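You operate a simulated robot arm through the tools that you are given. There is no shell and no other tool.

You run a simulated two-armed robot. Do the job below in one go: nothing can be reset, and whatever is moved stays where it is left.

Task
Pick up the green plate with one hand, pass it to the other hand and put it on the rubber mat. Set down upright: green plate.

Only the result counts: the job must be done as asked and must still hold three seconds after the hand-in. Knocking over, shifting, dropping, spilling or breaking anything else fails it.

Robot
Two 7-joint arms with two-finger parallel grippers on one trunk, on a base that drives. Base frame: it is fixed to the floor where the robot stands at the start and does not move with it; the origin is under the middle of the robot, x ahead of it, y to its left, z up. Lengths are in mm, angles in rad, forces in N, time in s.
The left shoulder is at the start at [81, 182, 1039], the right one opposite. With the tool pointing down near the work surface each hand reaches from about 300 to 760 mm from the robot's upright axis, wherever it stands, measured 20 degrees to its own side. Places, roughly: green plate (3x8x10 cm) [-1900, 1800, 800]; rubber mat (29x20 cm) [-1420, 1400, 860]. Payload 3.91 kg a hand.
The TCP of each hand is the grasp point between the finger pads, 30 mm short of the fingertips. In the tool frame z runs along the fingers and y along their closing line. The gripper opens to 110 mm. The fingers are 20 mm wide and 10 mm thick; the gripper's body (48 by 112 mm) begins 55 mm behind the TCP.
Orientation is that of the tool frame in the base frame, as a unit quaternion [x, y, z, w]. With the fingers straight down and closing along the base's y, the tool's x points along the base's -x, its y along +y and its z along -z.

Tools
- The arms move only by the tool arm_command. It takes "left_moves", "right_moves" or both (then of equal length, played together; a hand with none holds still); each is a list of rows, each a list of 7 numbers: the shift along the base's x, y, z in mm, then the turn, a rotation vector about the base's x, y, z in rad, then the opening, from 0 (shut) to 1 (fully open). In form: [[dx, dy, dz, wx, wy, wz, grip], ...]. A call has 1 to 20 rows; each row is the pose to reach, as a shift and turn from the pose commanded when the call began. Rows are played at 5 a second. More than 50 mm and 0.15 rad between two rows, or a gripper value outside its range, and nothing of the call is played. A pose out of reach is approached as far as the arm can. The call stops where the force on the tool passes 40 N (or 10 N more than at its start, if that is more) or the arm is blocked; 0.2 s more then pass. Each finger travels about 72 mm/s and halts on what it meets, pressing with about 28 N; the grip force reading is that of the motor and also rises with nothing between the fingers. The clock runs only during rows and for 0.2 s after the last one: add rows that repeat a pose to give the fingers time. It gives the time, the measured TCP pose, the force on the tool (base axes), the opening and the grip force at its end, in the units of the frame above (readings bear some noise), with the torque about the TCP (base axes, N m) and any sound that the robot's microphone picked up.
- Cameras (640 x 400 px; columns grow to the right, rows downward): "scene" is now at [226.3, -0.6, 1217.8]; the picture's right is [-0.06, -1.00, 0.00], its down [-0.66, 0.04, -0.75] and it looks along [0.75, -0.05, -0.66] (base axes); focal length 239 px, centre (320, 200). "left" rides on the left gripper at [72, -17, -103] in its tool frame; the picture's right is [0.23, 0.97, 0.00], its down [-0.76, 0.18, -0.62] and it looks along [-0.61, 0.14, 0.78] (tool axes); focal length 222 px, centre (320, 200). "right" rides on the right gripper at [72, 17, -103] in its tool frame; the picture's right is [-0.23, 0.97, 0.00], its down [-0.76, -0.18, -0.62] and it looks along [-0.61, -0.14, 0.78] (tool axes); focal length 222 px, centre (320, 200). There is no depth. A picture from a camera that has moved, and an enlarged one, comes with that camera's place and axes in the base frame and with its lens. The place of the scene camera against the robot may be out by one fixed shift of up to 12 mm in any direction.
- get_image(camera): a new picture of that camera. No time passes.
- slide_trunk(by): slides the trunk up (or, below 0, down) by that many mm; the arms and the scene camera ride with it, the base frame stays. It gives what a move gives, with no picture.
- drive_base(legs): drives the robot by 1 to 6 legs, each [ahead, left, turn to the left] in mm, mm and rad, along the robot's own axes; the way and the turn of a leg run together, so that a leg with both is an arc; at most 1500 mm and 3.142 rad a leg. The arms and the cameras ride along, it lands a little off, and it stops where it bumps. It gives what a move gives.
- head_to(pan, tilt): turns the head with the scene camera to pan (to the left, within 1.396 rad either way) and tilt (down, from -0.506 to 1.204), counted from straight ahead of the robot. It gives what a move gives.
- enlarge(camera, box): a new picture of the part [left, top, right, bottom] of that camera's present view, enlarged. No time passes.
- hand_in(): hands the job in; it is judged then, once.

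Nothing tells you exact positions but the pictures and the camera data. Unless the task says otherwise, let go and move clear before handing in.

The tools are called after "Emit:" as name(argument=value, ...) on one line, values as JSON. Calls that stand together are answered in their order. arm_command: Moves the arms, as the interface text tells. Its arguments: {"type":"object","properties":{"left_moves":{"type":"array"},"right_moves":{"type":"array"}},"required":[]} The other tools are called the same way: slide_trunk (by) slides the trunk up or down; drive_base (legs) drives the base; head_to (pan, tilt) turns the head that bears the scene camera; get_image (camera) takes a picture; enlarge (camera, box) takes an enlarged picture of a part of a camera's view; hand_in () hands the job in.

At the start:

```text
clock: 0.0
left_ee_pos: [519.5, 261.3, 1026.2]
left_ee_rot: [-0.001, 1.0, 0.0, 0.001]
left_force: [1.4, -0.1, -0.1]
left_wrist_torque: [-0.02, 0.01, 0.01]
left_grip_width: 110.1
left_gripper_force: 0.1
right_ee_pos: [550.4, -236.0, 999.8]
right_ee_rot: [0.001, 1.0, -0.001, 0.0]
right_force: [0.0, -0.3, 0.4]
right_wrist_torque: [-0.01, 0.01, 0.02]
right_grip_width: 109.9
right_gripper_force: 0.0
trunk travel left (down, up): [-300.0, 214.0]
robot x, y, heading: [4.9, -0.6, -0.004]
head pan, tilt: [-0.061, 0.726]
```

scene: 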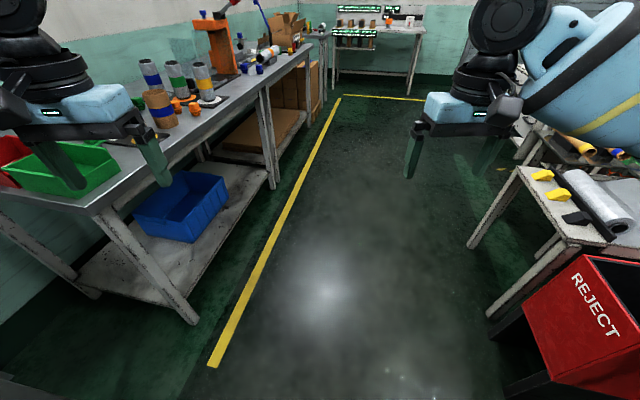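
right: 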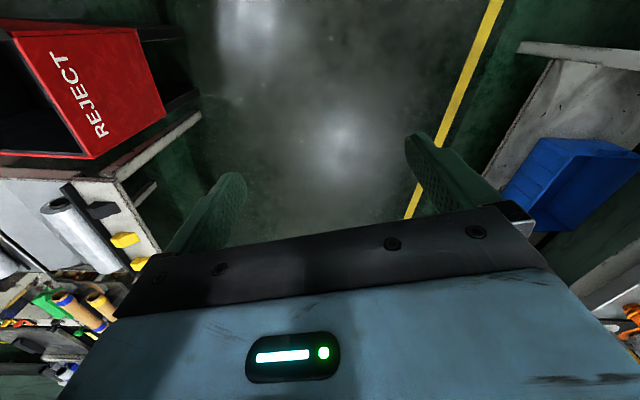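
left: 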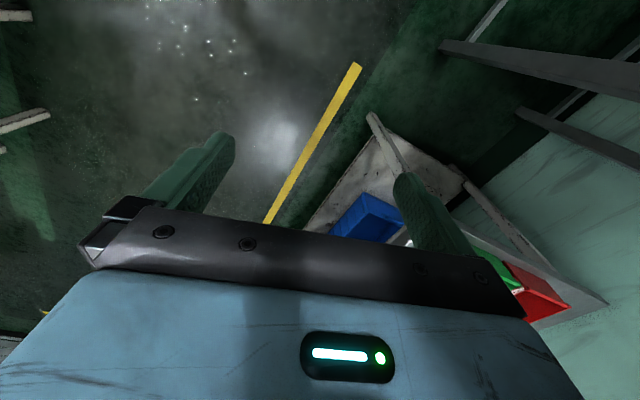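

The scene camera shows an aisle with a bench on the left and shelves on the right; the plate and mat should be behind me to the left. I'll turn the head to the left first to see what lies between me and them.

Emit:
head_to(pan=1.39, tilt=0.4)

Emit:
get_image(camera="scene")

```text
clock: 1.6
left_ee_pos: [518.0, 261.2, 1025.6]
left_ee_rot: [0.0, 1.0, 0.0, 0.0]
left_force: [-0.2, -0.1, 0.5]
left_wrist_torque: [-0.02, 0.02, -0.04]
left_grip_width: 109.8
left_gripper_force: 0.1
right_ee_pos: [550.0, -234.9, 1001.4]
right_ee_rot: [-0.001, 1.0, 0.0, 0.0]
right_force: [-0.3, 0.8, 1.0]
right_wrist_torque: [0.0, 0.0, 0.0]
right_grip_width: 110.0
right_gripper_force: 0.1
trunk travel left (down, up): [-300.0, 214.0]
robot x, y, heading: [2.2, 3.4, -0.001]
head pan, tilt: [1.389, 0.4]
```

```text
taken
camera scene: at [159.4, 95.7, 1246.9], right [0.98, -0.18, 0.0], down [-0.07, -0.38, -0.92], along [0.17, 0.91, -0.39], focal length 239 px, centre (320, 200)
```

scene: 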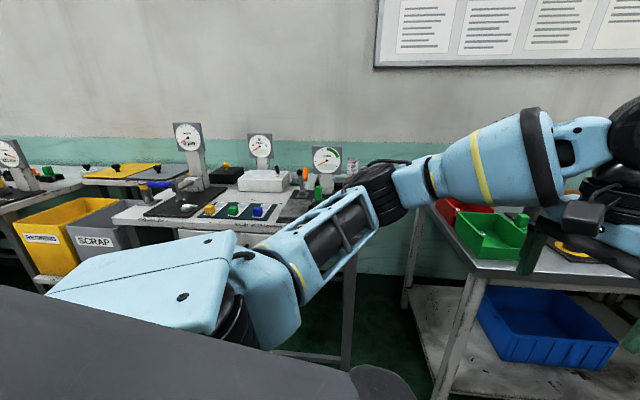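

A row of benches stands along the left wall, with front edges near y≈950, and there is free floor around me. I'll turn in place to the left to see the area behind.

Emit:
drive_base(legs=[[0, 0, 1.57]])

Emit:
head_to(pan=0.7, tilt=0.45)

Emit:
get_image(camera="scene")

```text
clock: 5.8
left_ee_pos: [-252.4, 522.2, 1025.9]
left_ee_rot: [-0.701, 0.713, 0.0, 0.0]
left_force: [0.0, -0.4, -0.8]
left_wrist_torque: [-0.01, 0.03, -0.01]
left_grip_width: 109.7
left_gripper_force: 0.0
right_ee_pos: [243.9, 546.2, 1001.6]
right_ee_rot: [-0.702, 0.713, 0.0, 0.0]
right_force: [1.0, -0.4, 0.2]
right_wrist_torque: [0.0, -0.01, 0.01]
right_grip_width: 110.3
right_gripper_force: 0.1
trunk travel left (down, up): [-300.0, 214.0]
robot x, y, heading: [2.6, 0.8, 1.554]
head pan, tilt: [1.389, 0.4]
```

```text
clock: 6.8
left_ee_pos: [-251.9, 523.1, 1026.6]
left_ee_rot: [-0.702, 0.712, 0.001, 0.0]
left_force: [-0.4, -0.4, -0.5]
left_wrist_torque: [0.0, -0.01, 0.02]
left_grip_width: 109.8
left_gripper_force: 0.2
right_ee_pos: [242.9, 546.5, 999.2]
right_ee_rot: [-0.701, 0.713, 0.0, 0.0]
right_force: [-0.5, 0.5, 0.2]
right_wrist_torque: [-0.02, 0.01, 0.04]
right_grip_width: 110.1
right_gripper_force: 0.0
trunk travel left (down, up): [-300.0, 214.0]
robot x, y, heading: [1.8, -0.2, 1.553]
head pan, tilt: [0.7, 0.45]
```

```text
taken
camera scene: at [-58.5, 221.0, 1242.2], right [0.77, 0.63, 0.0], down [0.28, -0.34, -0.9], along [-0.57, 0.7, -0.44], focal length 239 px, centre (320, 200)
```

scene: 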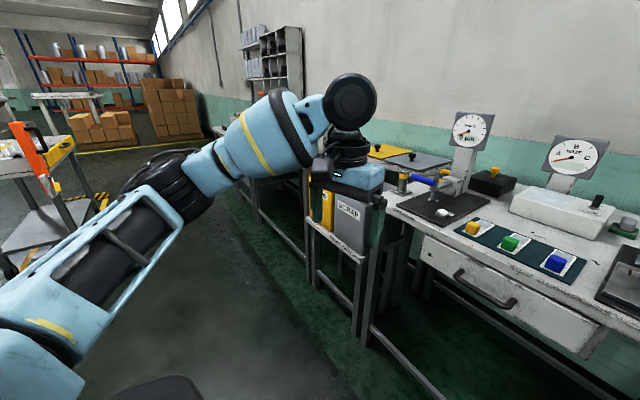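

The benches continue along the wall to the left, and my own arm hides the area of the plate and mat. I'll look further left to be sure that the way is clear before driving.

Emit:
head_to(pan=1.39, tilt=0.6)

Emit:
get_image(camera="scene")

```text
clock: 7.9
left_ee_pos: [-252.9, 522.4, 1026.0]
left_ee_rot: [-0.702, 0.712, 0.001, 0.0]
left_force: [0.2, -0.4, -0.5]
left_wrist_torque: [0.01, 0.0, -0.02]
left_grip_width: 109.9
left_gripper_force: 0.1
right_ee_pos: [243.9, 546.2, 1000.3]
right_ee_rot: [-0.701, 0.713, 0.0, 0.0]
right_force: [0.3, 0.7, 1.5]
right_wrist_torque: [-0.01, -0.01, -0.02]
right_grip_width: 110.3
right_gripper_force: 0.1
trunk travel left (down, up): [-300.0, 214.0]
robot x, y, heading: [1.5, -2.9, 1.552]
head pan, tilt: [1.389, 0.6]
```

```text
taken
camera scene: at [-87.0, 167.2, 1228.7], right [0.2, 0.98, 0.0], down [0.55, -0.11, -0.83], along [-0.81, 0.16, -0.56], focal length 239 px, centre (320, 200)
```

scene: 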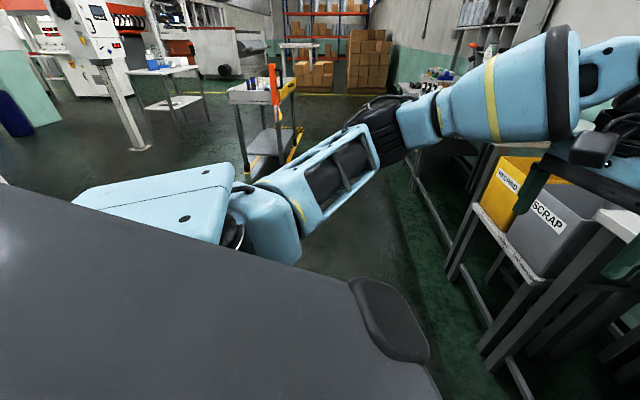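

The aisle to the left (base −x) is clear up to a trolley at about x≈−2400. I'll drive sideways 1000 mm, keeping my distance from the benches.

Emit:
drive_base(legs=[[0, 1000, 0]])

Emit:
head_to(pan=0.9, tilt=0.4)

Emit:
get_image(camera="scene")

Emit:
head_to(pan=0.2, tilt=0.4)

Emit:
get_image(camera="scene")

```text
clock: 17.0
left_ee_pos: [-1250.9, 542.5, 1026.1]
left_ee_rot: [-0.7, 0.714, 0.0, 0.0]
left_force: [0.6, 0.2, -0.3]
left_wrist_torque: [-0.03, 0.0, -0.03]
left_grip_width: 110.0
left_gripper_force: 0.0
right_ee_pos: [-757.7, 563.1, 998.8]
right_ee_rot: [-0.699, 0.715, 0.0, 0.0]
right_force: [-0.5, 0.0, 0.3]
right_wrist_torque: [0.0, 0.0, 0.04]
right_grip_width: 110.2
right_gripper_force: 0.0
trunk travel left (down, up): [-300.0, 214.0]
robot x, y, heading: [-1007.5, 18.1, 1.545]
head pan, tilt: [1.389, 0.6]
```

```text
clock: 17.9
left_ee_pos: [-1252.1, 542.6, 1026.2]
left_ee_rot: [-0.699, 0.715, 0.0, 0.0]
left_force: [0.1, 0.3, -0.7]
left_wrist_torque: [0.0, -0.01, 0.02]
left_grip_width: 110.1
left_gripper_force: 0.1
right_ee_pos: [-755.5, 563.7, 1000.3]
right_ee_rot: [-0.699, 0.716, 0.0, 0.001]
right_force: [-0.1, -0.6, 1.0]
right_wrist_torque: [-0.02, -0.01, 0.03]
right_grip_width: 110.2
right_gripper_force: 0.0
trunk travel left (down, up): [-300.0, 214.0]
robot x, y, heading: [-1001.0, 18.6, 1.556]
head pan, tilt: [0.901, 0.4]
```

```text
taken
camera scene: at [-1073.5, 227.5, 1246.9], right [0.64, 0.77, 0.0], down [0.3, -0.25, -0.92], along [-0.71, 0.59, -0.39], focal length 239 px, centre (320, 200)
```

scene: 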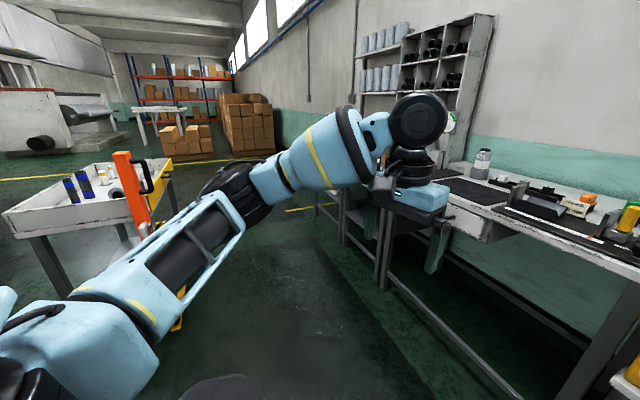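

```text
clock: 19.0
left_ee_pos: [-1253.5, 542.7, 1025.3]
left_ee_rot: [-0.7, 0.714, 0.0, 0.0]
left_force: [0.2, -0.1, 0.0]
left_wrist_torque: [0.0, 0.02, 0.03]
left_grip_width: 110.1
left_gripper_force: 0.1
right_ee_pos: [-754.9, 562.5, 999.4]
right_ee_rot: [-0.699, 0.715, -0.001, 0.0]
right_force: [-0.4, -0.7, 0.5]
right_wrist_torque: [0.03, 0.02, 0.0]
right_grip_width: 110.3
right_gripper_force: 0.1
trunk travel left (down, up): [-300.0, 214.0]
robot x, y, heading: [-1005.2, 18.4, 1.549]
head pan, tilt: [0.201, 0.4]
```

```text
taken
camera scene: at [-1018.7, 259.6, 1246.9], right [0.98, 0.18, 0.0], down [0.07, -0.38, -0.92], along [-0.16, 0.91, -0.39], focal length 239 px, centre (320, 200)
```

scene: 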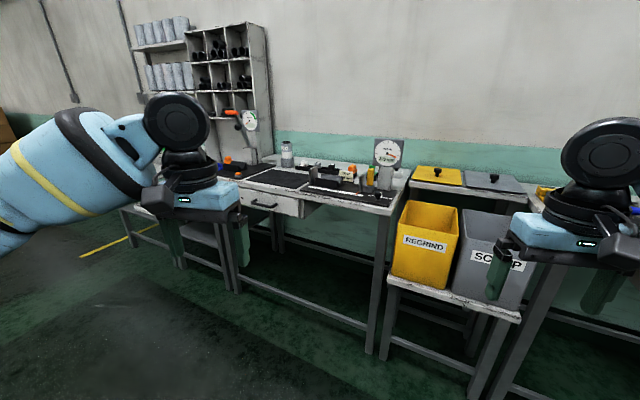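

The dark mat on the bench near pixel (285,178) matches the rubber mat's place. The plate should be near pixel (238,167), so I'll enlarge that area.

Emit:
enlarge(camera="scene", box=[200, 130, 420, 268])

Emit:
enlarge(camera="scene", box=[200, 140, 300, 202])

```text
2.90 times, centred on (310, 199) of scene
camera zoom: at [-1018.7, 259.6, 1246.9], right [0.98, 0.18, 0.0], down [0.07, -0.38, -0.92], along [-0.16, 0.91, -0.39], focal length 692 px, centre (349, 203)
```

zoom: 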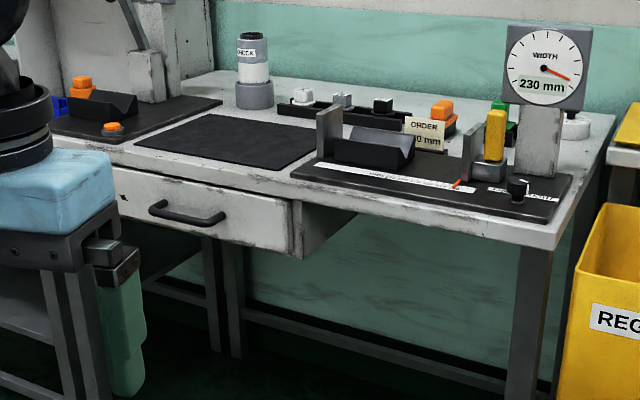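

```text
6.40 times, centred on (250, 171) of scene
camera zoom: at [-1018.7, 259.6, 1246.9], right [0.98, 0.18, 0.0], down [0.07, -0.38, -0.92], along [-0.16, 0.91, -0.39], focal length 1529 px, centre (768, 386)
```

zoom: 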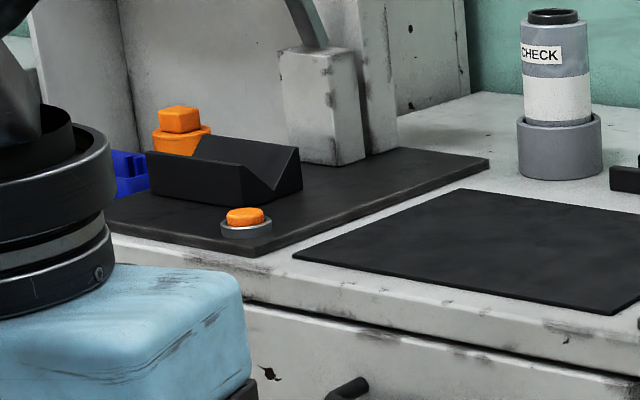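

The whole room appears rotated about −0.24 rad from the base frame. The mat is lying flat on the bench between two gauge fixtures, but the plate is still hidden behind my left hand. I'll square up to the bench and shift further left.

Emit:
drive_base(legs=[[0, 0, -0.22], [0, 450, 0]])

Emit:
head_to(pan=0.25, tilt=0.5)

Emit:
get_image(camera="scene")

```text
clock: 24.3
left_ee_pos: [-1571.5, 691.1, 1026.7]
left_ee_rot: [-0.618, 0.786, -0.001, 0.0]
left_force: [-0.9, 0.3, 0.0]
left_wrist_torque: [0.03, -0.02, -0.02]
left_grip_width: 109.9
left_gripper_force: 0.0
right_ee_pos: [-1083.6, 604.7, 1000.4]
right_ee_rot: [-0.617, 0.787, 0.001, 0.0]
right_force: [-0.4, 0.1, 0.5]
right_wrist_torque: [0.02, 0.01, -0.01]
right_grip_width: 110.3
right_gripper_force: 0.1
trunk travel left (down, up): [-300.0, 214.0]
robot x, y, heading: [-1443.3, 127.9, 1.332]
head pan, tilt: [0.201, 0.4]
```

```text
clock: 24.9
left_ee_pos: [-1572.1, 692.5, 1025.6]
left_ee_rot: [-0.618, 0.786, 0.0, 0.0]
left_force: [0.2, -1.0, 0.1]
left_wrist_torque: [-0.01, 0.0, -0.01]
left_grip_width: 110.1
left_gripper_force: 0.2
right_ee_pos: [-1082.5, 605.9, 1000.0]
right_ee_rot: [-0.618, 0.786, 0.001, 0.0]
right_force: [-0.4, 0.4, 0.1]
right_wrist_torque: [0.01, -0.01, -0.01]
right_grip_width: 109.9
right_gripper_force: 0.1
trunk travel left (down, up): [-300.0, 214.0]
robot x, y, heading: [-1440.3, 126.3, 1.328]
head pan, tilt: [0.25, 0.499]
```

```text
taken
camera scene: at [-1410.5, 362.7, 1237.8], right [1.0, 0.01, 0.0], down [0.0, -0.48, -0.88], along [-0.01, 0.88, -0.48], focal length 239 px, centre (320, 200)
```

scene: 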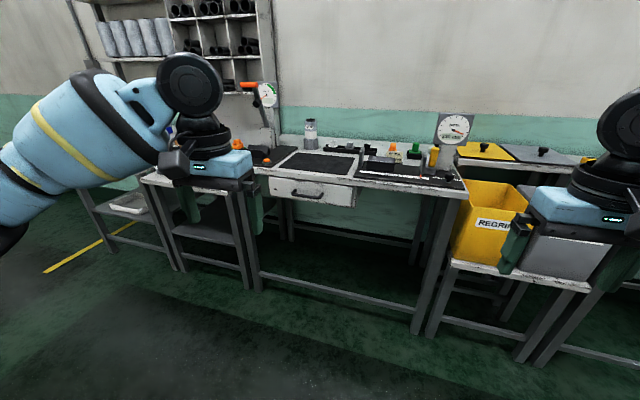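

The mat is on the middle bench; a smaller table stands to its left, mostly hidden by the left hand, and the plate should be there. I'll move another 350 mm left for a free view.

Emit:
drive_base(legs=[[0, 330, 0]])

Emit:
head_to(pan=0.0, tilt=0.5)

Emit:
get_image(camera="scene")

```text
clock: 28.4
left_ee_pos: [-1889.4, 770.9, 1025.9]
left_ee_rot: [-0.617, 0.787, 0.0, 0.0]
left_force: [0.2, 0.0, 0.1]
left_wrist_torque: [0.04, -0.04, -0.01]
left_grip_width: 110.0
left_gripper_force: 0.0
right_ee_pos: [-1401.1, 682.6, 1000.8]
right_ee_rot: [-0.616, 0.787, 0.0, 0.001]
right_force: [0.1, 0.0, -0.1]
right_wrist_torque: [-0.01, 0.0, -0.02]
right_grip_width: 109.9
right_gripper_force: 0.0
trunk travel left (down, up): [-300.0, 214.0]
robot x, y, heading: [-1761.7, 205.0, 1.324]
head pan, tilt: [0.25, 0.499]
```

```text
clock: 29.2
left_ee_pos: [-1890.7, 770.2, 1026.9]
left_ee_rot: [-0.616, 0.787, 0.001, 0.0]
left_force: [-0.7, 0.3, -0.2]
left_wrist_torque: [-0.03, 0.02, -0.03]
left_grip_width: 110.1
left_gripper_force: 0.0
right_ee_pos: [-1401.2, 682.7, 1000.3]
right_ee_rot: [-0.616, 0.788, -0.001, 0.0]
right_force: [0.7, 0.6, 0.7]
right_wrist_torque: [0.02, -0.01, 0.0]
right_grip_width: 109.7
right_gripper_force: 0.2
trunk travel left (down, up): [-300.0, 214.0]
robot x, y, heading: [-1762.0, 205.1, 1.326]
head pan, tilt: [0.0, 0.499]
```

```text
taken
camera scene: at [-1707.5, 438.7, 1237.7], right [0.97, -0.24, 0.0], down [-0.11, -0.46, -0.88], along [0.21, 0.85, -0.48], focal length 239 px, centre (320, 200)
```

scene: 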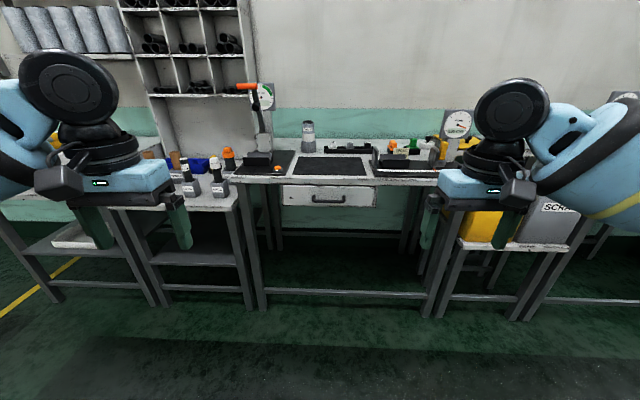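

The view of the side table is now partly open. I'll enlarge the area around the expected plate position, about pixel (227,160).

Emit:
enlarge(camera="scene", box=[120, 130, 280, 230])

Emit:
enlarge(camera="scene", box=[240, 80, 440, 205])

```text
4.00 times, centred on (200, 180) of scene
camera zoom: at [-1707.5, 438.7, 1237.7], right [0.97, -0.24, 0.0], down [-0.11, -0.46, -0.88], along [0.21, 0.85, -0.48], focal length 955 px, centre (800, 280)
```

zoom: 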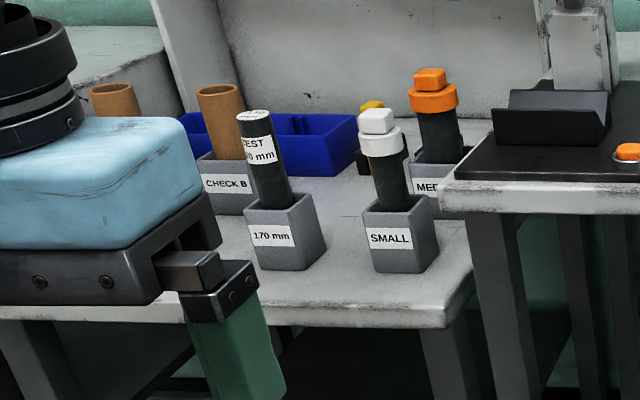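

```text
3.20 times, centred on (340, 142) of scene
camera zoom: at [-1707.5, 438.7, 1237.7], right [0.97, -0.24, 0.0], down [-0.11, -0.46, -0.88], along [0.21, 0.85, -0.48], focal length 764 px, centre (256, 384)
```

zoom: 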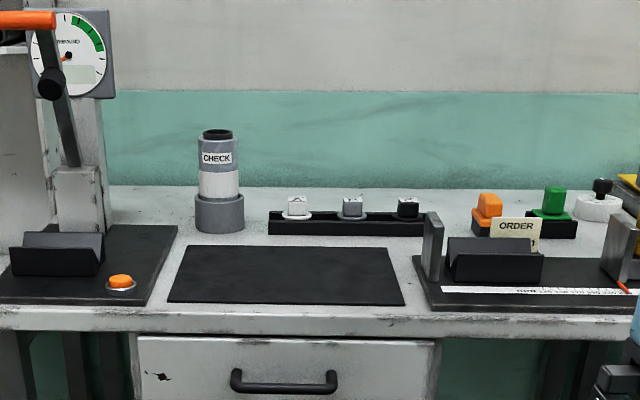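

The plate isn't visible yet at its expected place; it is probably behind the "MED" or "SMALL" gauge blocks. I'll raise the trunk to look down from higher.

Emit:
slide_trunk(by=200)

Emit:
head_to(pan=0.2, tilt=0.6)

Emit:
get_image(camera="scene")

Emit:
get_image(camera="left")

```text
clock: 31.4
left_ee_pos: [-1890.0, 771.8, 1224.2]
left_ee_rot: [-0.616, 0.788, -0.001, -0.002]
left_force: [0.2, 1.0, -0.2]
left_wrist_torque: [-0.01, 0.04, 0.0]
left_grip_width: 110.1
left_gripper_force: 0.1
right_ee_pos: [-1401.1, 682.0, 1198.5]
right_ee_rot: [-0.617, 0.787, -0.001, -0.001]
right_force: [-0.2, 0.4, -0.2]
right_wrist_torque: [-0.01, -0.01, 0.01]
right_grip_width: 109.6
right_gripper_force: 0.1
trunk travel left (down, up): [-500.0, 14.0]
robot x, y, heading: [-1762.2, 207.2, 1.331]
head pan, tilt: [0.0, 0.499]
```

```text
clock: 32.1
left_ee_pos: [-1889.7, 771.5, 1226.4]
left_ee_rot: [-0.616, 0.787, 0.0, 0.0]
left_force: [-0.1, -0.6, -0.1]
left_wrist_torque: [0.02, 0.01, 0.0]
left_grip_width: 110.1
left_gripper_force: 0.2
right_ee_pos: [-1401.8, 682.2, 1200.4]
right_ee_rot: [-0.617, 0.787, 0.0, 0.0]
right_force: [0.1, 0.5, 0.4]
right_wrist_torque: [-0.03, -0.01, -0.01]
right_grip_width: 110.1
right_gripper_force: 0.0
trunk travel left (down, up): [-500.0, 14.0]
robot x, y, heading: [-1763.4, 205.8, 1.327]
head pan, tilt: [0.201, 0.6]
```

```text
taken
camera scene: at [-1753.2, 326.9, 1453.3], right [1.0, -0.04, 0.0], down [-0.02, -0.56, -0.83], along [0.04, 0.82, -0.56], focal length 239 px, centre (320, 200)
```

scene: 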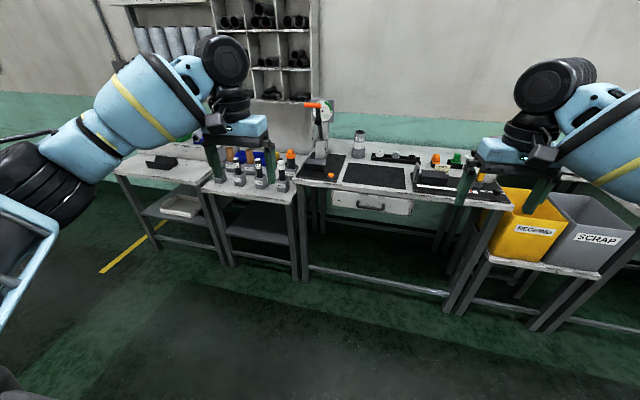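

```text
taken
camera left: at [-1891.8, 696.7, 1329.6], right [-1.0, 0.01, 0.0], down [0.01, 0.78, 0.62], along [0.01, 0.62, -0.78], focal length 222 px, centre (320, 200)
```

left: 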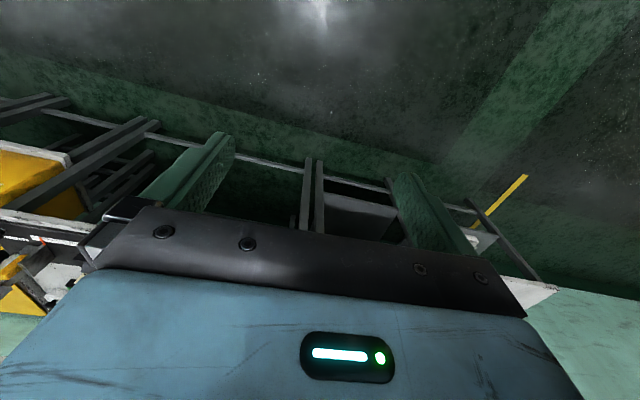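

From higher up, the cluster of gauges and the blue bin on the side table are visible around pixel (250,165). I'll enlarge it.

Emit:
enlarge(camera="scene", box=[190, 125, 334, 215])

Emit:
enlarge(camera="scene", box=[215, 140, 300, 193])

```text
4.44 times, centred on (262, 170) of scene
camera zoom: at [-1753.2, 326.9, 1453.3], right [1.0, -0.04, 0.0], down [-0.02, -0.56, -0.83], along [0.04, 0.82, -0.56], focal length 1062 px, centre (578, 333)
```

zoom: 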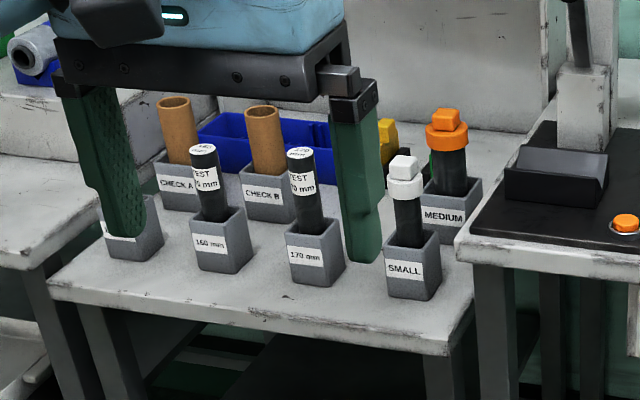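

```text
7.53 times, centred on (258, 166) of scene
camera zoom: at [-1753.2, 326.9, 1453.3], right [1.0, -0.04, 0.0], down [-0.02, -0.56, -0.83], along [0.04, 0.82, -0.56], focal length 1798 px, centre (791, 452)
```

zoom: 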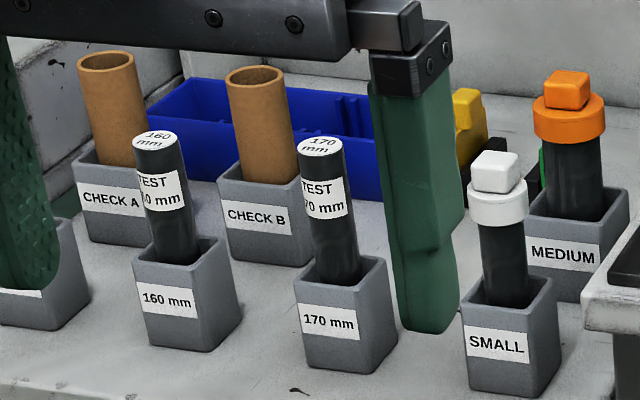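

A sliver of green shows behind the MEDIUM gauge next to a yellow object, near (−1900, 1750). I'll look down at my own base to learn how close I can get to the table, and then move left for a better angle.

Emit:
head_to(pan=0.0, tilt=1.2)

Emit:
get_image(camera="scene")

```text
clock: 33.1
left_ee_pos: [-1889.7, 772.3, 1225.0]
left_ee_rot: [-0.616, 0.787, 0.0, 0.001]
left_force: [0.2, -0.2, 0.8]
left_wrist_torque: [0.01, -0.01, -0.04]
left_grip_width: 110.1
left_gripper_force: 0.1
right_ee_pos: [-1402.4, 680.8, 1200.9]
right_ee_rot: [-0.617, 0.787, 0.0, 0.0]
right_force: [0.0, -0.2, -0.3]
right_wrist_torque: [0.05, 0.03, 0.01]
right_grip_width: 110.1
right_gripper_force: 0.1
trunk travel left (down, up): [-500.0, 14.0]
robot x, y, heading: [-1765.4, 204.7, 1.33]
head pan, tilt: [0.0, 1.201]
```

```text
taken
camera scene: at [-1743.6, 292.9, 1408.8], right [0.97, -0.24, 0.0], down [-0.22, -0.9, -0.36], along [0.09, 0.35, -0.93], focal length 239 px, centre (320, 200)
```

scene: 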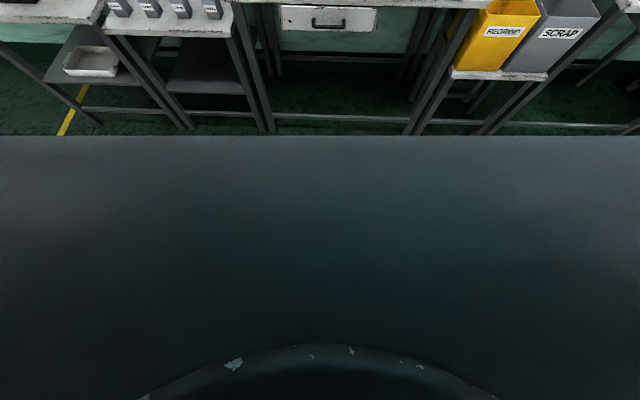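

My torso hides the base from this view, so I can't judge the base's front edge yet. I'll shift left so the head can see past the MEDIUM gauge.

Emit:
drive_base(legs=[[0, 330, 0]])

Emit:
head_to(pan=-0.15, tilt=0.6)

Emit:
get_image(camera="scene")

```text
clock: 36.5
left_ee_pos: [-2207.1, 849.3, 1225.9]
left_ee_rot: [-0.617, 0.787, 0.0, 0.0]
left_force: [-0.1, -0.2, -0.2]
left_wrist_torque: [0.02, 0.0, -0.01]
left_grip_width: 110.1
left_gripper_force: 0.1
right_ee_pos: [-1718.9, 761.1, 1200.4]
right_ee_rot: [-0.617, 0.787, 0.0, 0.0]
right_force: [0.5, -0.1, 0.1]
right_wrist_torque: [0.0, 0.01, -0.02]
right_grip_width: 110.1
right_gripper_force: 0.0
trunk travel left (down, up): [-500.0, 14.0]
robot x, y, heading: [-2077.4, 280.8, 1.331]
head pan, tilt: [0.0, 1.201]
```

```text
clock: 37.5
left_ee_pos: [-2207.4, 849.3, 1225.3]
left_ee_rot: [-0.617, 0.787, 0.0, 0.0]
left_force: [-0.7, 1.1, -0.5]
left_wrist_torque: [0.02, 0.05, -0.04]
left_grip_width: 109.9
left_gripper_force: 0.1
right_ee_pos: [-1717.4, 760.6, 1200.0]
right_ee_rot: [-0.617, 0.787, 0.0, 0.0]
right_force: [-0.6, 0.2, -0.8]
right_wrist_torque: [0.0, 0.0, 0.04]
right_grip_width: 110.3
right_gripper_force: 0.0
trunk travel left (down, up): [-500.0, 14.0]
robot x, y, heading: [-2078.6, 284.6, 1.329]
head pan, tilt: [-0.15, 0.6]
```

```text
taken
camera scene: at [-2039.4, 398.2, 1453.2], right [0.92, -0.38, 0.0], down [-0.22, -0.52, -0.82], along [0.31, 0.76, -0.57], focal length 239 px, centre (320, 200)
```

scene: 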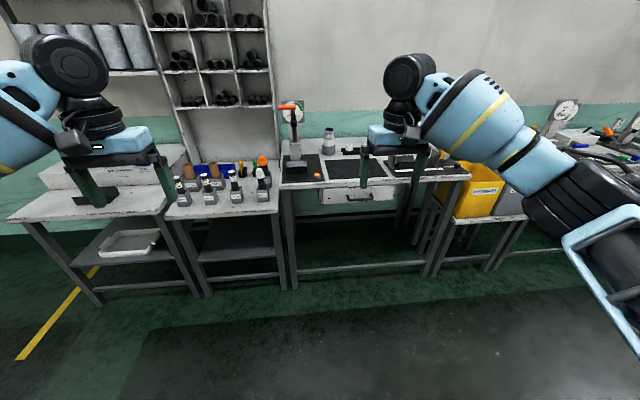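

Emit:
enlarge(camera="scene", box=[165, 140, 295, 221])

Emit:
enlarge(camera="scene", box=[220, 145, 284, 185])

```text
4.92 times, centred on (230, 180) of scene
camera zoom: at [-2039.4, 398.2, 1453.2], right [0.92, -0.38, 0.0], down [-0.22, -0.52, -0.82], along [0.31, 0.76, -0.57], focal length 1176 px, centre (763, 296)
```

zoom: 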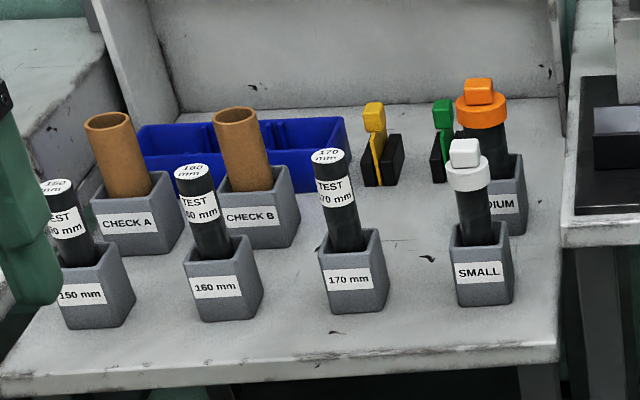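

```text
10.00 times, centred on (252, 165) of scene
camera zoom: at [-2039.4, 398.2, 1453.2], right [0.92, -0.38, 0.0], down [-0.22, -0.52, -0.82], along [0.31, 0.76, -0.57], focal length 2388 px, centre (1000, 550)
```

zoom: 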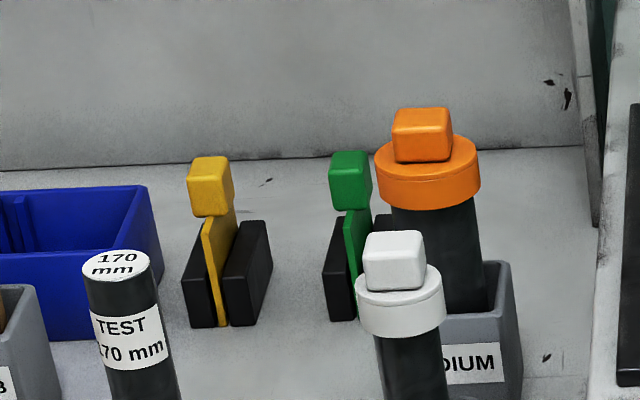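

The green plate is now clear: a thin vertical blade with a green block-shaped knob on top, standing in a small black holder on the side table, behind the MEDIUM and SMALL gauges. Before driving closer I'll tip the left hand so that its camera shows my own base front.

Emit:
arm_command(left_moves=[[0, 0, 0, -0.136, 0.034, 0, 1], [0, 0, 0, -0.272, 0.067, 0, 1], [0, 0, 0, -0.408, 0.1, 0, 1], [0, 0, 0, -0.544, 0.134, 0, 1], [0, 0, 0, -0.66, 0.163, 0, 1]])

Emit:
get_image(camera="left")

```text
clock: 38.7
left_ee_pos: [-2203.3, 812.4, 1213.1]
left_ee_rot: [-0.583, 0.742, -0.206, -0.259]
left_force: [-0.8, -0.4, 0.3]
left_wrist_torque: [0.02, 0.0, 0.0]
left_grip_width: 110.1
left_gripper_force: 0.0
left hand out of reach, approached as far as the arm can: row 4, 5
right_ee_pos: [-1722.4, 761.3, 1200.5]
right_ee_rot: [-0.617, 0.787, -0.001, 0.0]
right_force: [-0.4, 0.4, 0.1]
right_wrist_torque: [-0.01, -0.01, 0.03]
right_grip_width: 110.0
right_gripper_force: 0.0
trunk travel left (down, up): [-500.0, 14.0]
robot x, y, heading: [-2080.6, 280.4, 1.329]
head pan, tilt: [-0.15, 0.6]
```

```text
taken
camera left: at [-2185.9, 816.2, 1338.8], right [-0.99, 0.06, 0.14], down [0.06, 1.0, 0.01], along [-0.14, 0.02, -0.99], focal length 222 px, centre (320, 200)
```

left: 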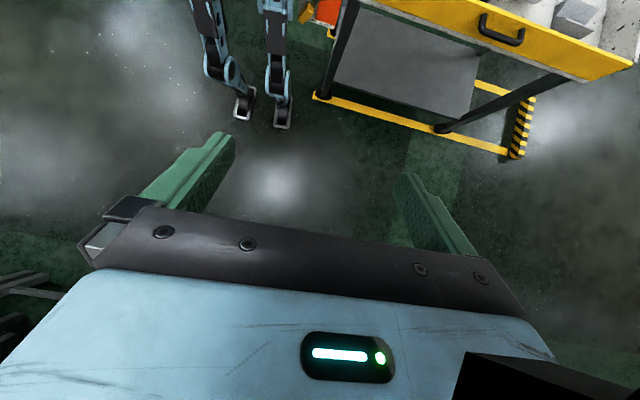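

Looking down, I can see that my legs and feet stay close to my axis, and that a yellow trolley stands just to my left. I'll put the left hand upright again and pull both hands in, ready to drive up to the table without touching the tall lever press.

Emit:
arm_command(left_moves=[[-6, -24, 0, 0.136, -0.034, 0, 1], [-12, -48, 0, 0.272, -0.067, 0, 1], [-18, -72, 0, 0.408, -0.1, 0, 1], [-24, -96, 0, 0.544, -0.134, 0, 1], [-29, -117, 0, 0.66, -0.163, 0, 1], [-29, -117, 0, 0.66, -0.163, 0, 1]], right_moves=[[-8, -32, 0, 0, 0, 0, 1], [-16, -64, 0, 0, 0, 0, 1], [-24, -97, 0, 0, 0, 0, 1], [-32, -129, 0, 0, 0, 0, 1], [-43, -175, 0, 0, 0, 0, 1], [-43, -175, 0, 0, 0, 0, 1]])

Emit:
head_to(pan=0.0, tilt=0.6)

Emit:
get_image(camera="scene")

```text
clock: 40.1
left_ee_pos: [-2230.1, 695.6, 1213.1]
left_ee_rot: [-0.618, 0.786, 0.0, 0.0]
left_force: [-0.4, -0.1, 0.1]
left_wrist_torque: [-0.02, 0.0, -0.02]
left_grip_width: 109.9
left_gripper_force: 0.0
right_ee_pos: [-1761.1, 586.5, 1199.0]
right_ee_rot: [-0.617, 0.787, 0.001, -0.001]
right_force: [0.7, 0.6, 0.6]
right_wrist_torque: [-0.05, 0.01, -0.02]
right_grip_width: 110.0
right_gripper_force: 0.0
trunk travel left (down, up): [-500.0, 14.0]
robot x, y, heading: [-2076.4, 283.4, 1.33]
head pan, tilt: [-0.15, 0.6]
```

```text
clock: 40.8
left_ee_pos: [-2230.7, 694.0, 1213.0]
left_ee_rot: [-0.617, 0.787, 0.001, 0.0]
left_force: [0.2, 0.2, -0.5]
left_wrist_torque: [-0.03, 0.0, 0.0]
left_grip_width: 109.9
left_gripper_force: 0.1
right_ee_pos: [-1760.0, 586.3, 1200.9]
right_ee_rot: [-0.617, 0.787, 0.0, 0.0]
right_force: [-0.9, 0.0, 0.0]
right_wrist_torque: [-0.02, 0.02, 0.01]
right_grip_width: 110.1
right_gripper_force: 0.0
trunk travel left (down, up): [-500.0, 14.0]
robot x, y, heading: [-2074.9, 281.4, 1.33]
head pan, tilt: [0.0, 0.6]
```

```text
taken
camera scene: at [-2052.0, 402.2, 1453.3], right [0.97, -0.24, 0.0], down [-0.13, -0.55, -0.83], along [0.2, 0.8, -0.56], focal length 239 px, centre (320, 200)
```

scene: 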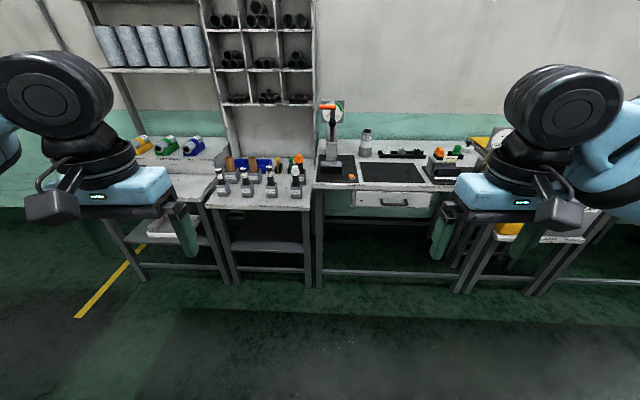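

Both hands are pulled in and upright, and the way ahead is free floor. I'll drive forward 500 mm and look again.

Emit:
drive_base(legs=[[500, 0, 0]])

Emit:
get_image(camera="scene")

Emit:
enlarge(camera="scene", box=[160, 130, 400, 280])

```text
clock: 43.8
left_ee_pos: [-2110.9, 1176.9, 1213.7]
left_ee_rot: [-0.617, 0.787, -0.001, 0.0]
left_force: [-0.3, -0.6, 0.6]
left_wrist_torque: [-0.02, -0.02, 0.01]
left_grip_width: 110.2
left_gripper_force: 0.0
right_ee_pos: [-1643.6, 1070.0, 1200.4]
right_ee_rot: [-0.617, 0.787, 0.0, 0.0]
right_force: [0.7, -0.2, -0.4]
right_wrist_torque: [0.0, 0.03, 0.02]
right_grip_width: 109.8
right_gripper_force: 0.1
trunk travel left (down, up): [-500.0, 14.0]
robot x, y, heading: [-1961.1, 766.1, 1.332]
head pan, tilt: [0.0, 0.6]
```

```text
taken
camera scene: at [-1933.3, 885.4, 1453.4], right [0.97, -0.24, 0.0], down [-0.13, -0.55, -0.83], along [0.2, 0.8, -0.56], focal length 239 px, centre (320, 200)
```

scene: 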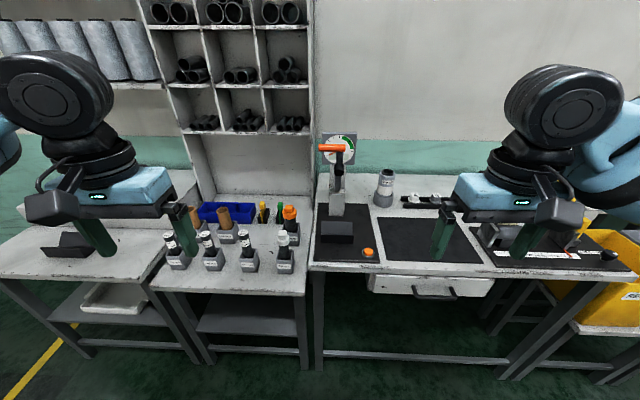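

```text
2.67 times, centred on (280, 205) of scene
camera zoom: at [-1933.3, 885.4, 1453.4], right [0.97, -0.24, 0.0], down [-0.13, -0.55, -0.83], along [0.2, 0.8, -0.56], focal length 637 px, centre (427, 187)
```

zoom: 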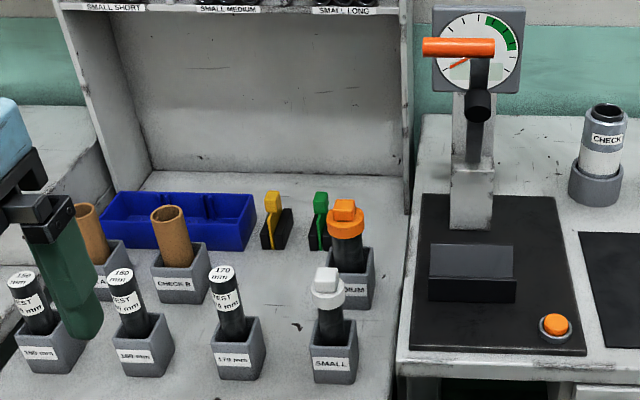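

The green plate stands at about (−1897, 1799), with its knob top near z≈817–840, and the MEDIUM gauge is about 145 mm in front of it and slightly right. The bench front edge is about 550 mm ahead of my axis, so I'll drive 310 mm further in.

Emit:
drive_base(legs=[[310, 0, 0]])

Emit:
head_to(pan=0.25, tilt=0.75)

Emit:
get_image(camera="scene")

Emit:
get_image(camera="left")

```text
clock: 45.8
left_ee_pos: [-2037.4, 1474.8, 1213.7]
left_ee_rot: [-0.616, 0.787, 0.0, -0.001]
left_force: [-0.7, -0.7, -0.4]
left_wrist_torque: [-0.02, -0.01, 0.0]
left_grip_width: 110.2
left_gripper_force: 0.0
right_ee_pos: [-1567.7, 1366.4, 1201.6]
right_ee_rot: [-0.616, 0.788, 0.0, 0.001]
right_force: [0.0, -0.3, -0.1]
right_wrist_torque: [0.02, -0.02, 0.0]
right_grip_width: 110.0
right_gripper_force: 0.0
trunk travel left (down, up): [-500.0, 14.0]
robot x, y, heading: [-1882.2, 1065.2, 1.327]
head pan, tilt: [0.0, 0.6]
```

```text
clock: 46.6
left_ee_pos: [-2036.3, 1475.2, 1213.2]
left_ee_rot: [-0.616, 0.788, 0.0, 0.0]
left_force: [0.5, -0.5, 0.4]
left_wrist_torque: [-0.02, -0.03, -0.02]
left_grip_width: 110.0
left_gripper_force: 0.0
right_ee_pos: [-1568.4, 1366.1, 1201.7]
right_ee_rot: [-0.616, 0.787, 0.0, 0.0]
right_force: [0.1, -0.5, 1.5]
right_wrist_torque: [0.02, -0.01, -0.01]
right_grip_width: 109.8
right_gripper_force: 0.1
trunk travel left (down, up): [-500.0, 14.0]
robot x, y, heading: [-1885.2, 1062.1, 1.327]
head pan, tilt: [0.25, 0.75]
```

```text
taken
camera scene: at [-1881.1, 1180.5, 1440.5], right [1.0, 0.01, 0.0], down [0.0, -0.68, -0.73], along [0.0, 0.73, -0.68], focal length 239 px, centre (320, 200)
```

scene: 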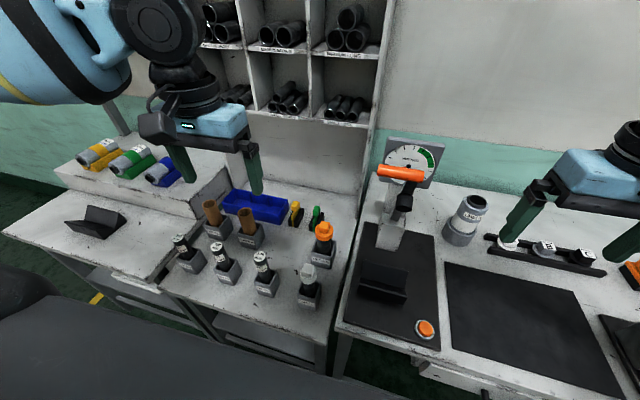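

```text
taken
camera left: at [-2038.4, 1401.5, 1316.9], right [-1.0, 0.01, 0.0], down [0.01, 0.78, 0.62], along [0.01, 0.62, -0.78], focal length 222 px, centre (320, 200)
```

left: 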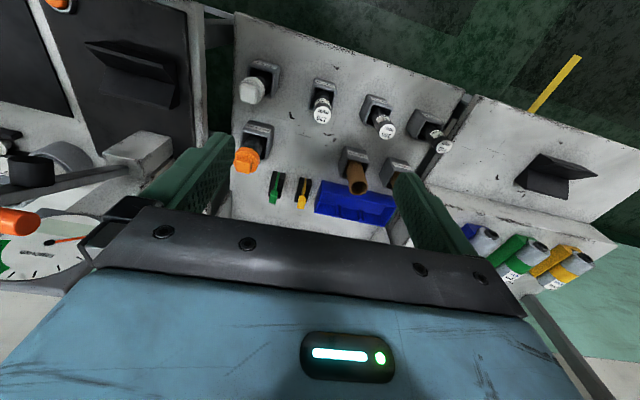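

Both the head and the left hand camera now see the green plate clearly. I'll enlarge both to measure it.

Emit:
enlarge(camera="scene", box=[270, 185, 350, 235])

Emit:
enlarge(camera="left", box=[230, 160, 326, 220])

```text
8.00 times, centred on (310, 210) of scene
camera zoom: at [-1881.1, 1180.5, 1440.5], right [1.0, 0.01, 0.0], down [0.0, -0.68, -0.73], along [0.0, 0.73, -0.68], focal length 1911 px, centre (400, 120)
```

zoom: 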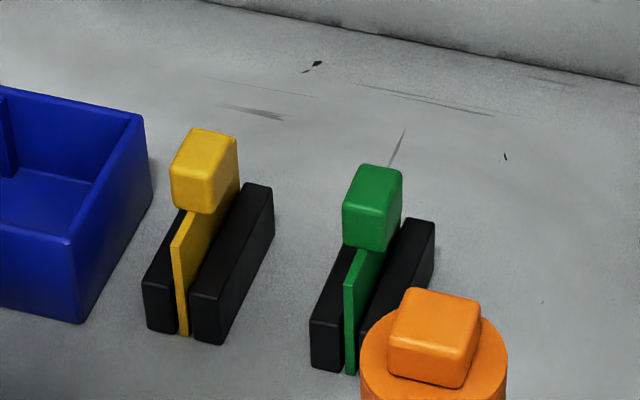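

```text
6.67 times, centred on (278, 190) of left
camera zoom: at [-2038.4, 1401.5, 1316.9], right [-1.0, 0.01, 0.0], down [0.01, 0.78, 0.62], along [0.01, 0.62, -0.78], focal length 1481 px, centre (600, 267)
```

zoom: 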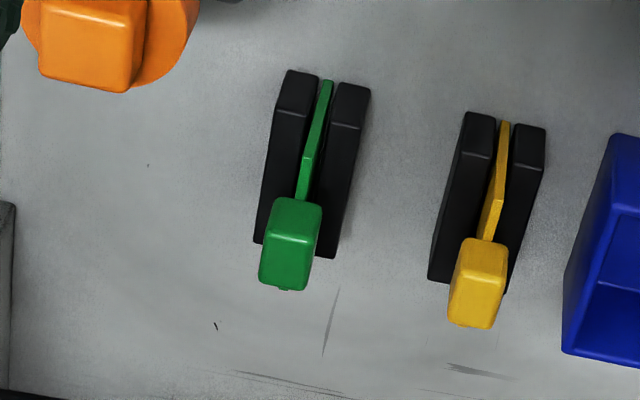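

I have a good view: the blade is about 5 mm thick with a roughly 29 mm wide knob, and stands loosely between two black blocks. I'll lower the trunk by 190 mm to give the arms a better reach at table height; nothing tall lies below either hand.

Emit:
slide_trunk(by=-190)

Emit:
get_image(camera="scene")

Emit:
get_image(camera="left")

```text
clock: 48.7
left_ee_pos: [-2036.9, 1476.3, 1024.0]
left_ee_rot: [-0.615, 0.788, 0.001, 0.0]
left_force: [-0.9, 0.4, 0.1]
left_wrist_torque: [0.01, 0.01, -0.01]
left_grip_width: 110.0
left_gripper_force: 0.0
right_ee_pos: [-1566.9, 1366.8, 1010.3]
right_ee_rot: [-0.616, 0.788, 0.001, 0.001]
right_force: [0.1, -1.0, 0.5]
right_wrist_torque: [0.03, -0.03, -0.02]
right_grip_width: 110.0
right_gripper_force: 0.0
trunk travel left (down, up): [-310.0, 204.0]
robot x, y, heading: [-1881.0, 1066.9, 1.327]
head pan, tilt: [0.25, 0.75]
```

```text
taken
camera scene: at [-1854.1, 1289.5, 1225.8], right [1.0, 0.01, 0.0], down [0.0, -0.68, -0.73], along [0.0, 0.73, -0.68], focal length 239 px, centre (320, 200)
```

scene: 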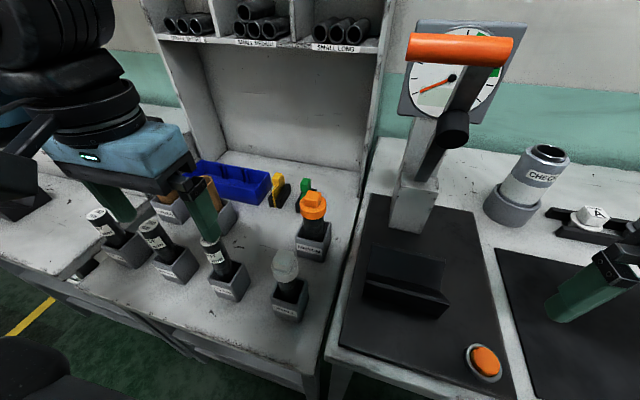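

```text
taken
camera left: at [-2038.4, 1401.1, 1127.0], right [-1.0, 0.01, 0.0], down [0.01, 0.78, 0.62], along [0.01, 0.62, -0.78], focal length 222 px, centre (320, 200)
```

left: 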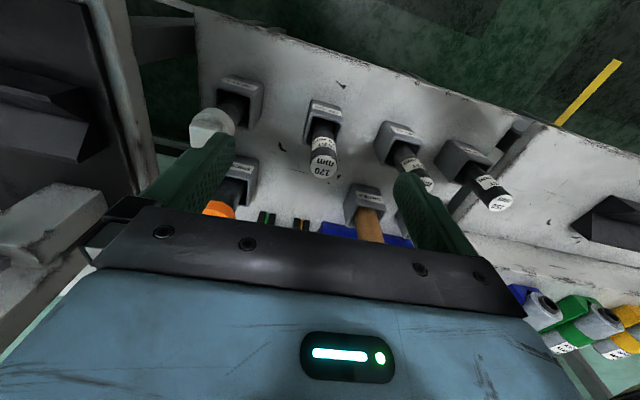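

The trunk is lower and the head leaned forward; the press handle's left end is near (−1771, 1547, 1180), so I'll keep the left arm left of it. I'll move the left hand above and just short of the plate and look with its camera.

Emit:
arm_command(left_moves=[[20, 41, 0, 0, 0, 0, 0.9], [40, 81, 0, 0, 0, 0, 0.8], [60, 122, 0, 0, 0, 0, 0.7], [79, 162, 0, 0, 0, 0, 0.6], [99, 203, 0, 0, 0, 0, 0.6], [118, 243, 0, 0, 0, 0, 0.6], [118, 243, 0, 0, 0, 0, 0.6]])

Emit:
get_image(camera="left")

Emit:
get_image(camera="scene")

```text
clock: 50.3
left_ee_pos: [-1918.1, 1719.0, 1023.9]
left_ee_rot: [-0.615, 0.788, 0.0, 0.0]
left_force: [-0.5, -0.3, -0.8]
left_wrist_torque: [0.0, -0.02, 0.0]
left_grip_width: 66.1
left_gripper_force: 0.1
right_ee_pos: [-1568.4, 1365.5, 1011.0]
right_ee_rot: [-0.615, 0.788, 0.0, 0.0]
right_force: [0.1, 0.5, 0.0]
right_wrist_torque: [0.02, 0.01, -0.01]
right_grip_width: 109.8
right_gripper_force: 0.1
trunk travel left (down, up): [-310.0, 204.0]
robot x, y, heading: [-1887.7, 1062.0, 1.333]
head pan, tilt: [0.25, 0.75]
```

```text
taken
camera left: at [-1920.8, 1644.8, 1127.3], right [-1.0, 0.01, 0.0], down [0.01, 0.78, 0.62], along [0.01, 0.62, -0.78], focal length 222 px, centre (320, 200)
```

left: 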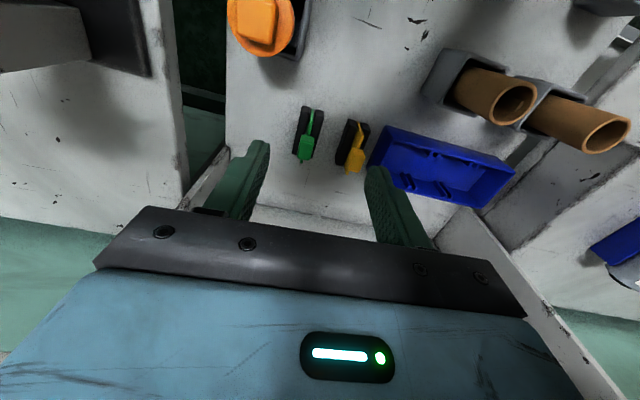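

```text
taken
camera scene: at [-1854.7, 1289.3, 1225.8], right [1.0, 0.01, 0.0], down [0.0, -0.68, -0.73], along [0.0, 0.73, -0.68], focal length 239 px, centre (320, 200)
```

scene: 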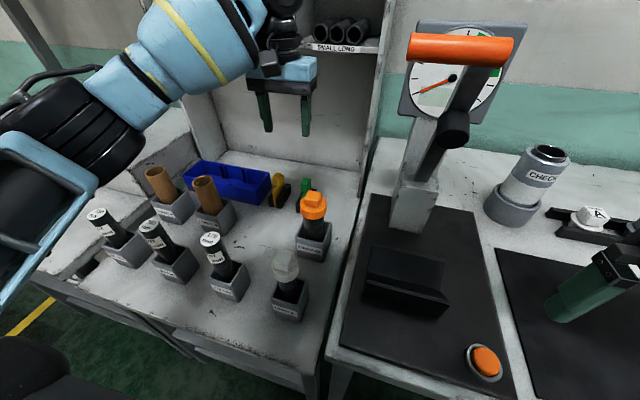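

Emit:
enlarge(camera="left", box=[272, 95, 336, 175])

Emit:
enlarge(camera="scene", box=[200, 0, 360, 130])

```text
5.00 times, centred on (304, 135) of left
camera zoom: at [-1920.8, 1644.8, 1127.3], right [-1.0, 0.01, 0.0], down [0.01, 0.78, 0.62], along [0.01, 0.62, -0.78], focal length 1111 px, centre (400, 525)
```

zoom: 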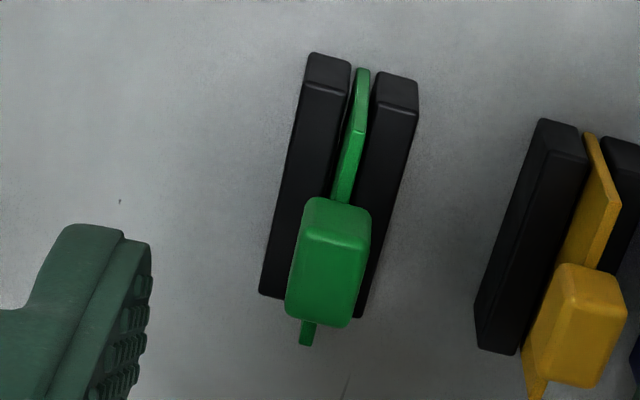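

```text
3.08 times, centred on (280, 65) of scene
camera zoom: at [-1854.7, 1289.3, 1225.8], right [1.0, 0.01, 0.0], down [0.0, -0.68, -0.73], along [0.0, 0.73, -0.68], focal length 735 px, centre (443, 615)
```

zoom: 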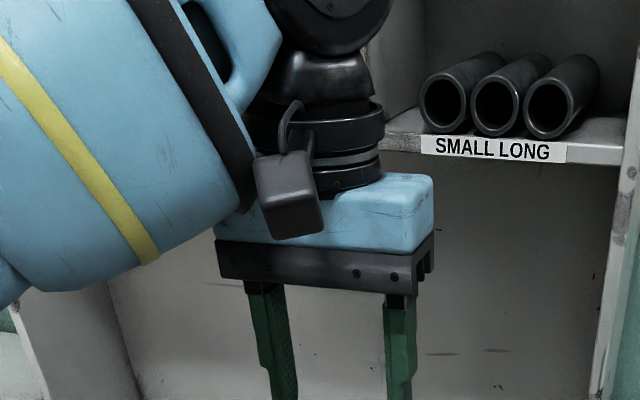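

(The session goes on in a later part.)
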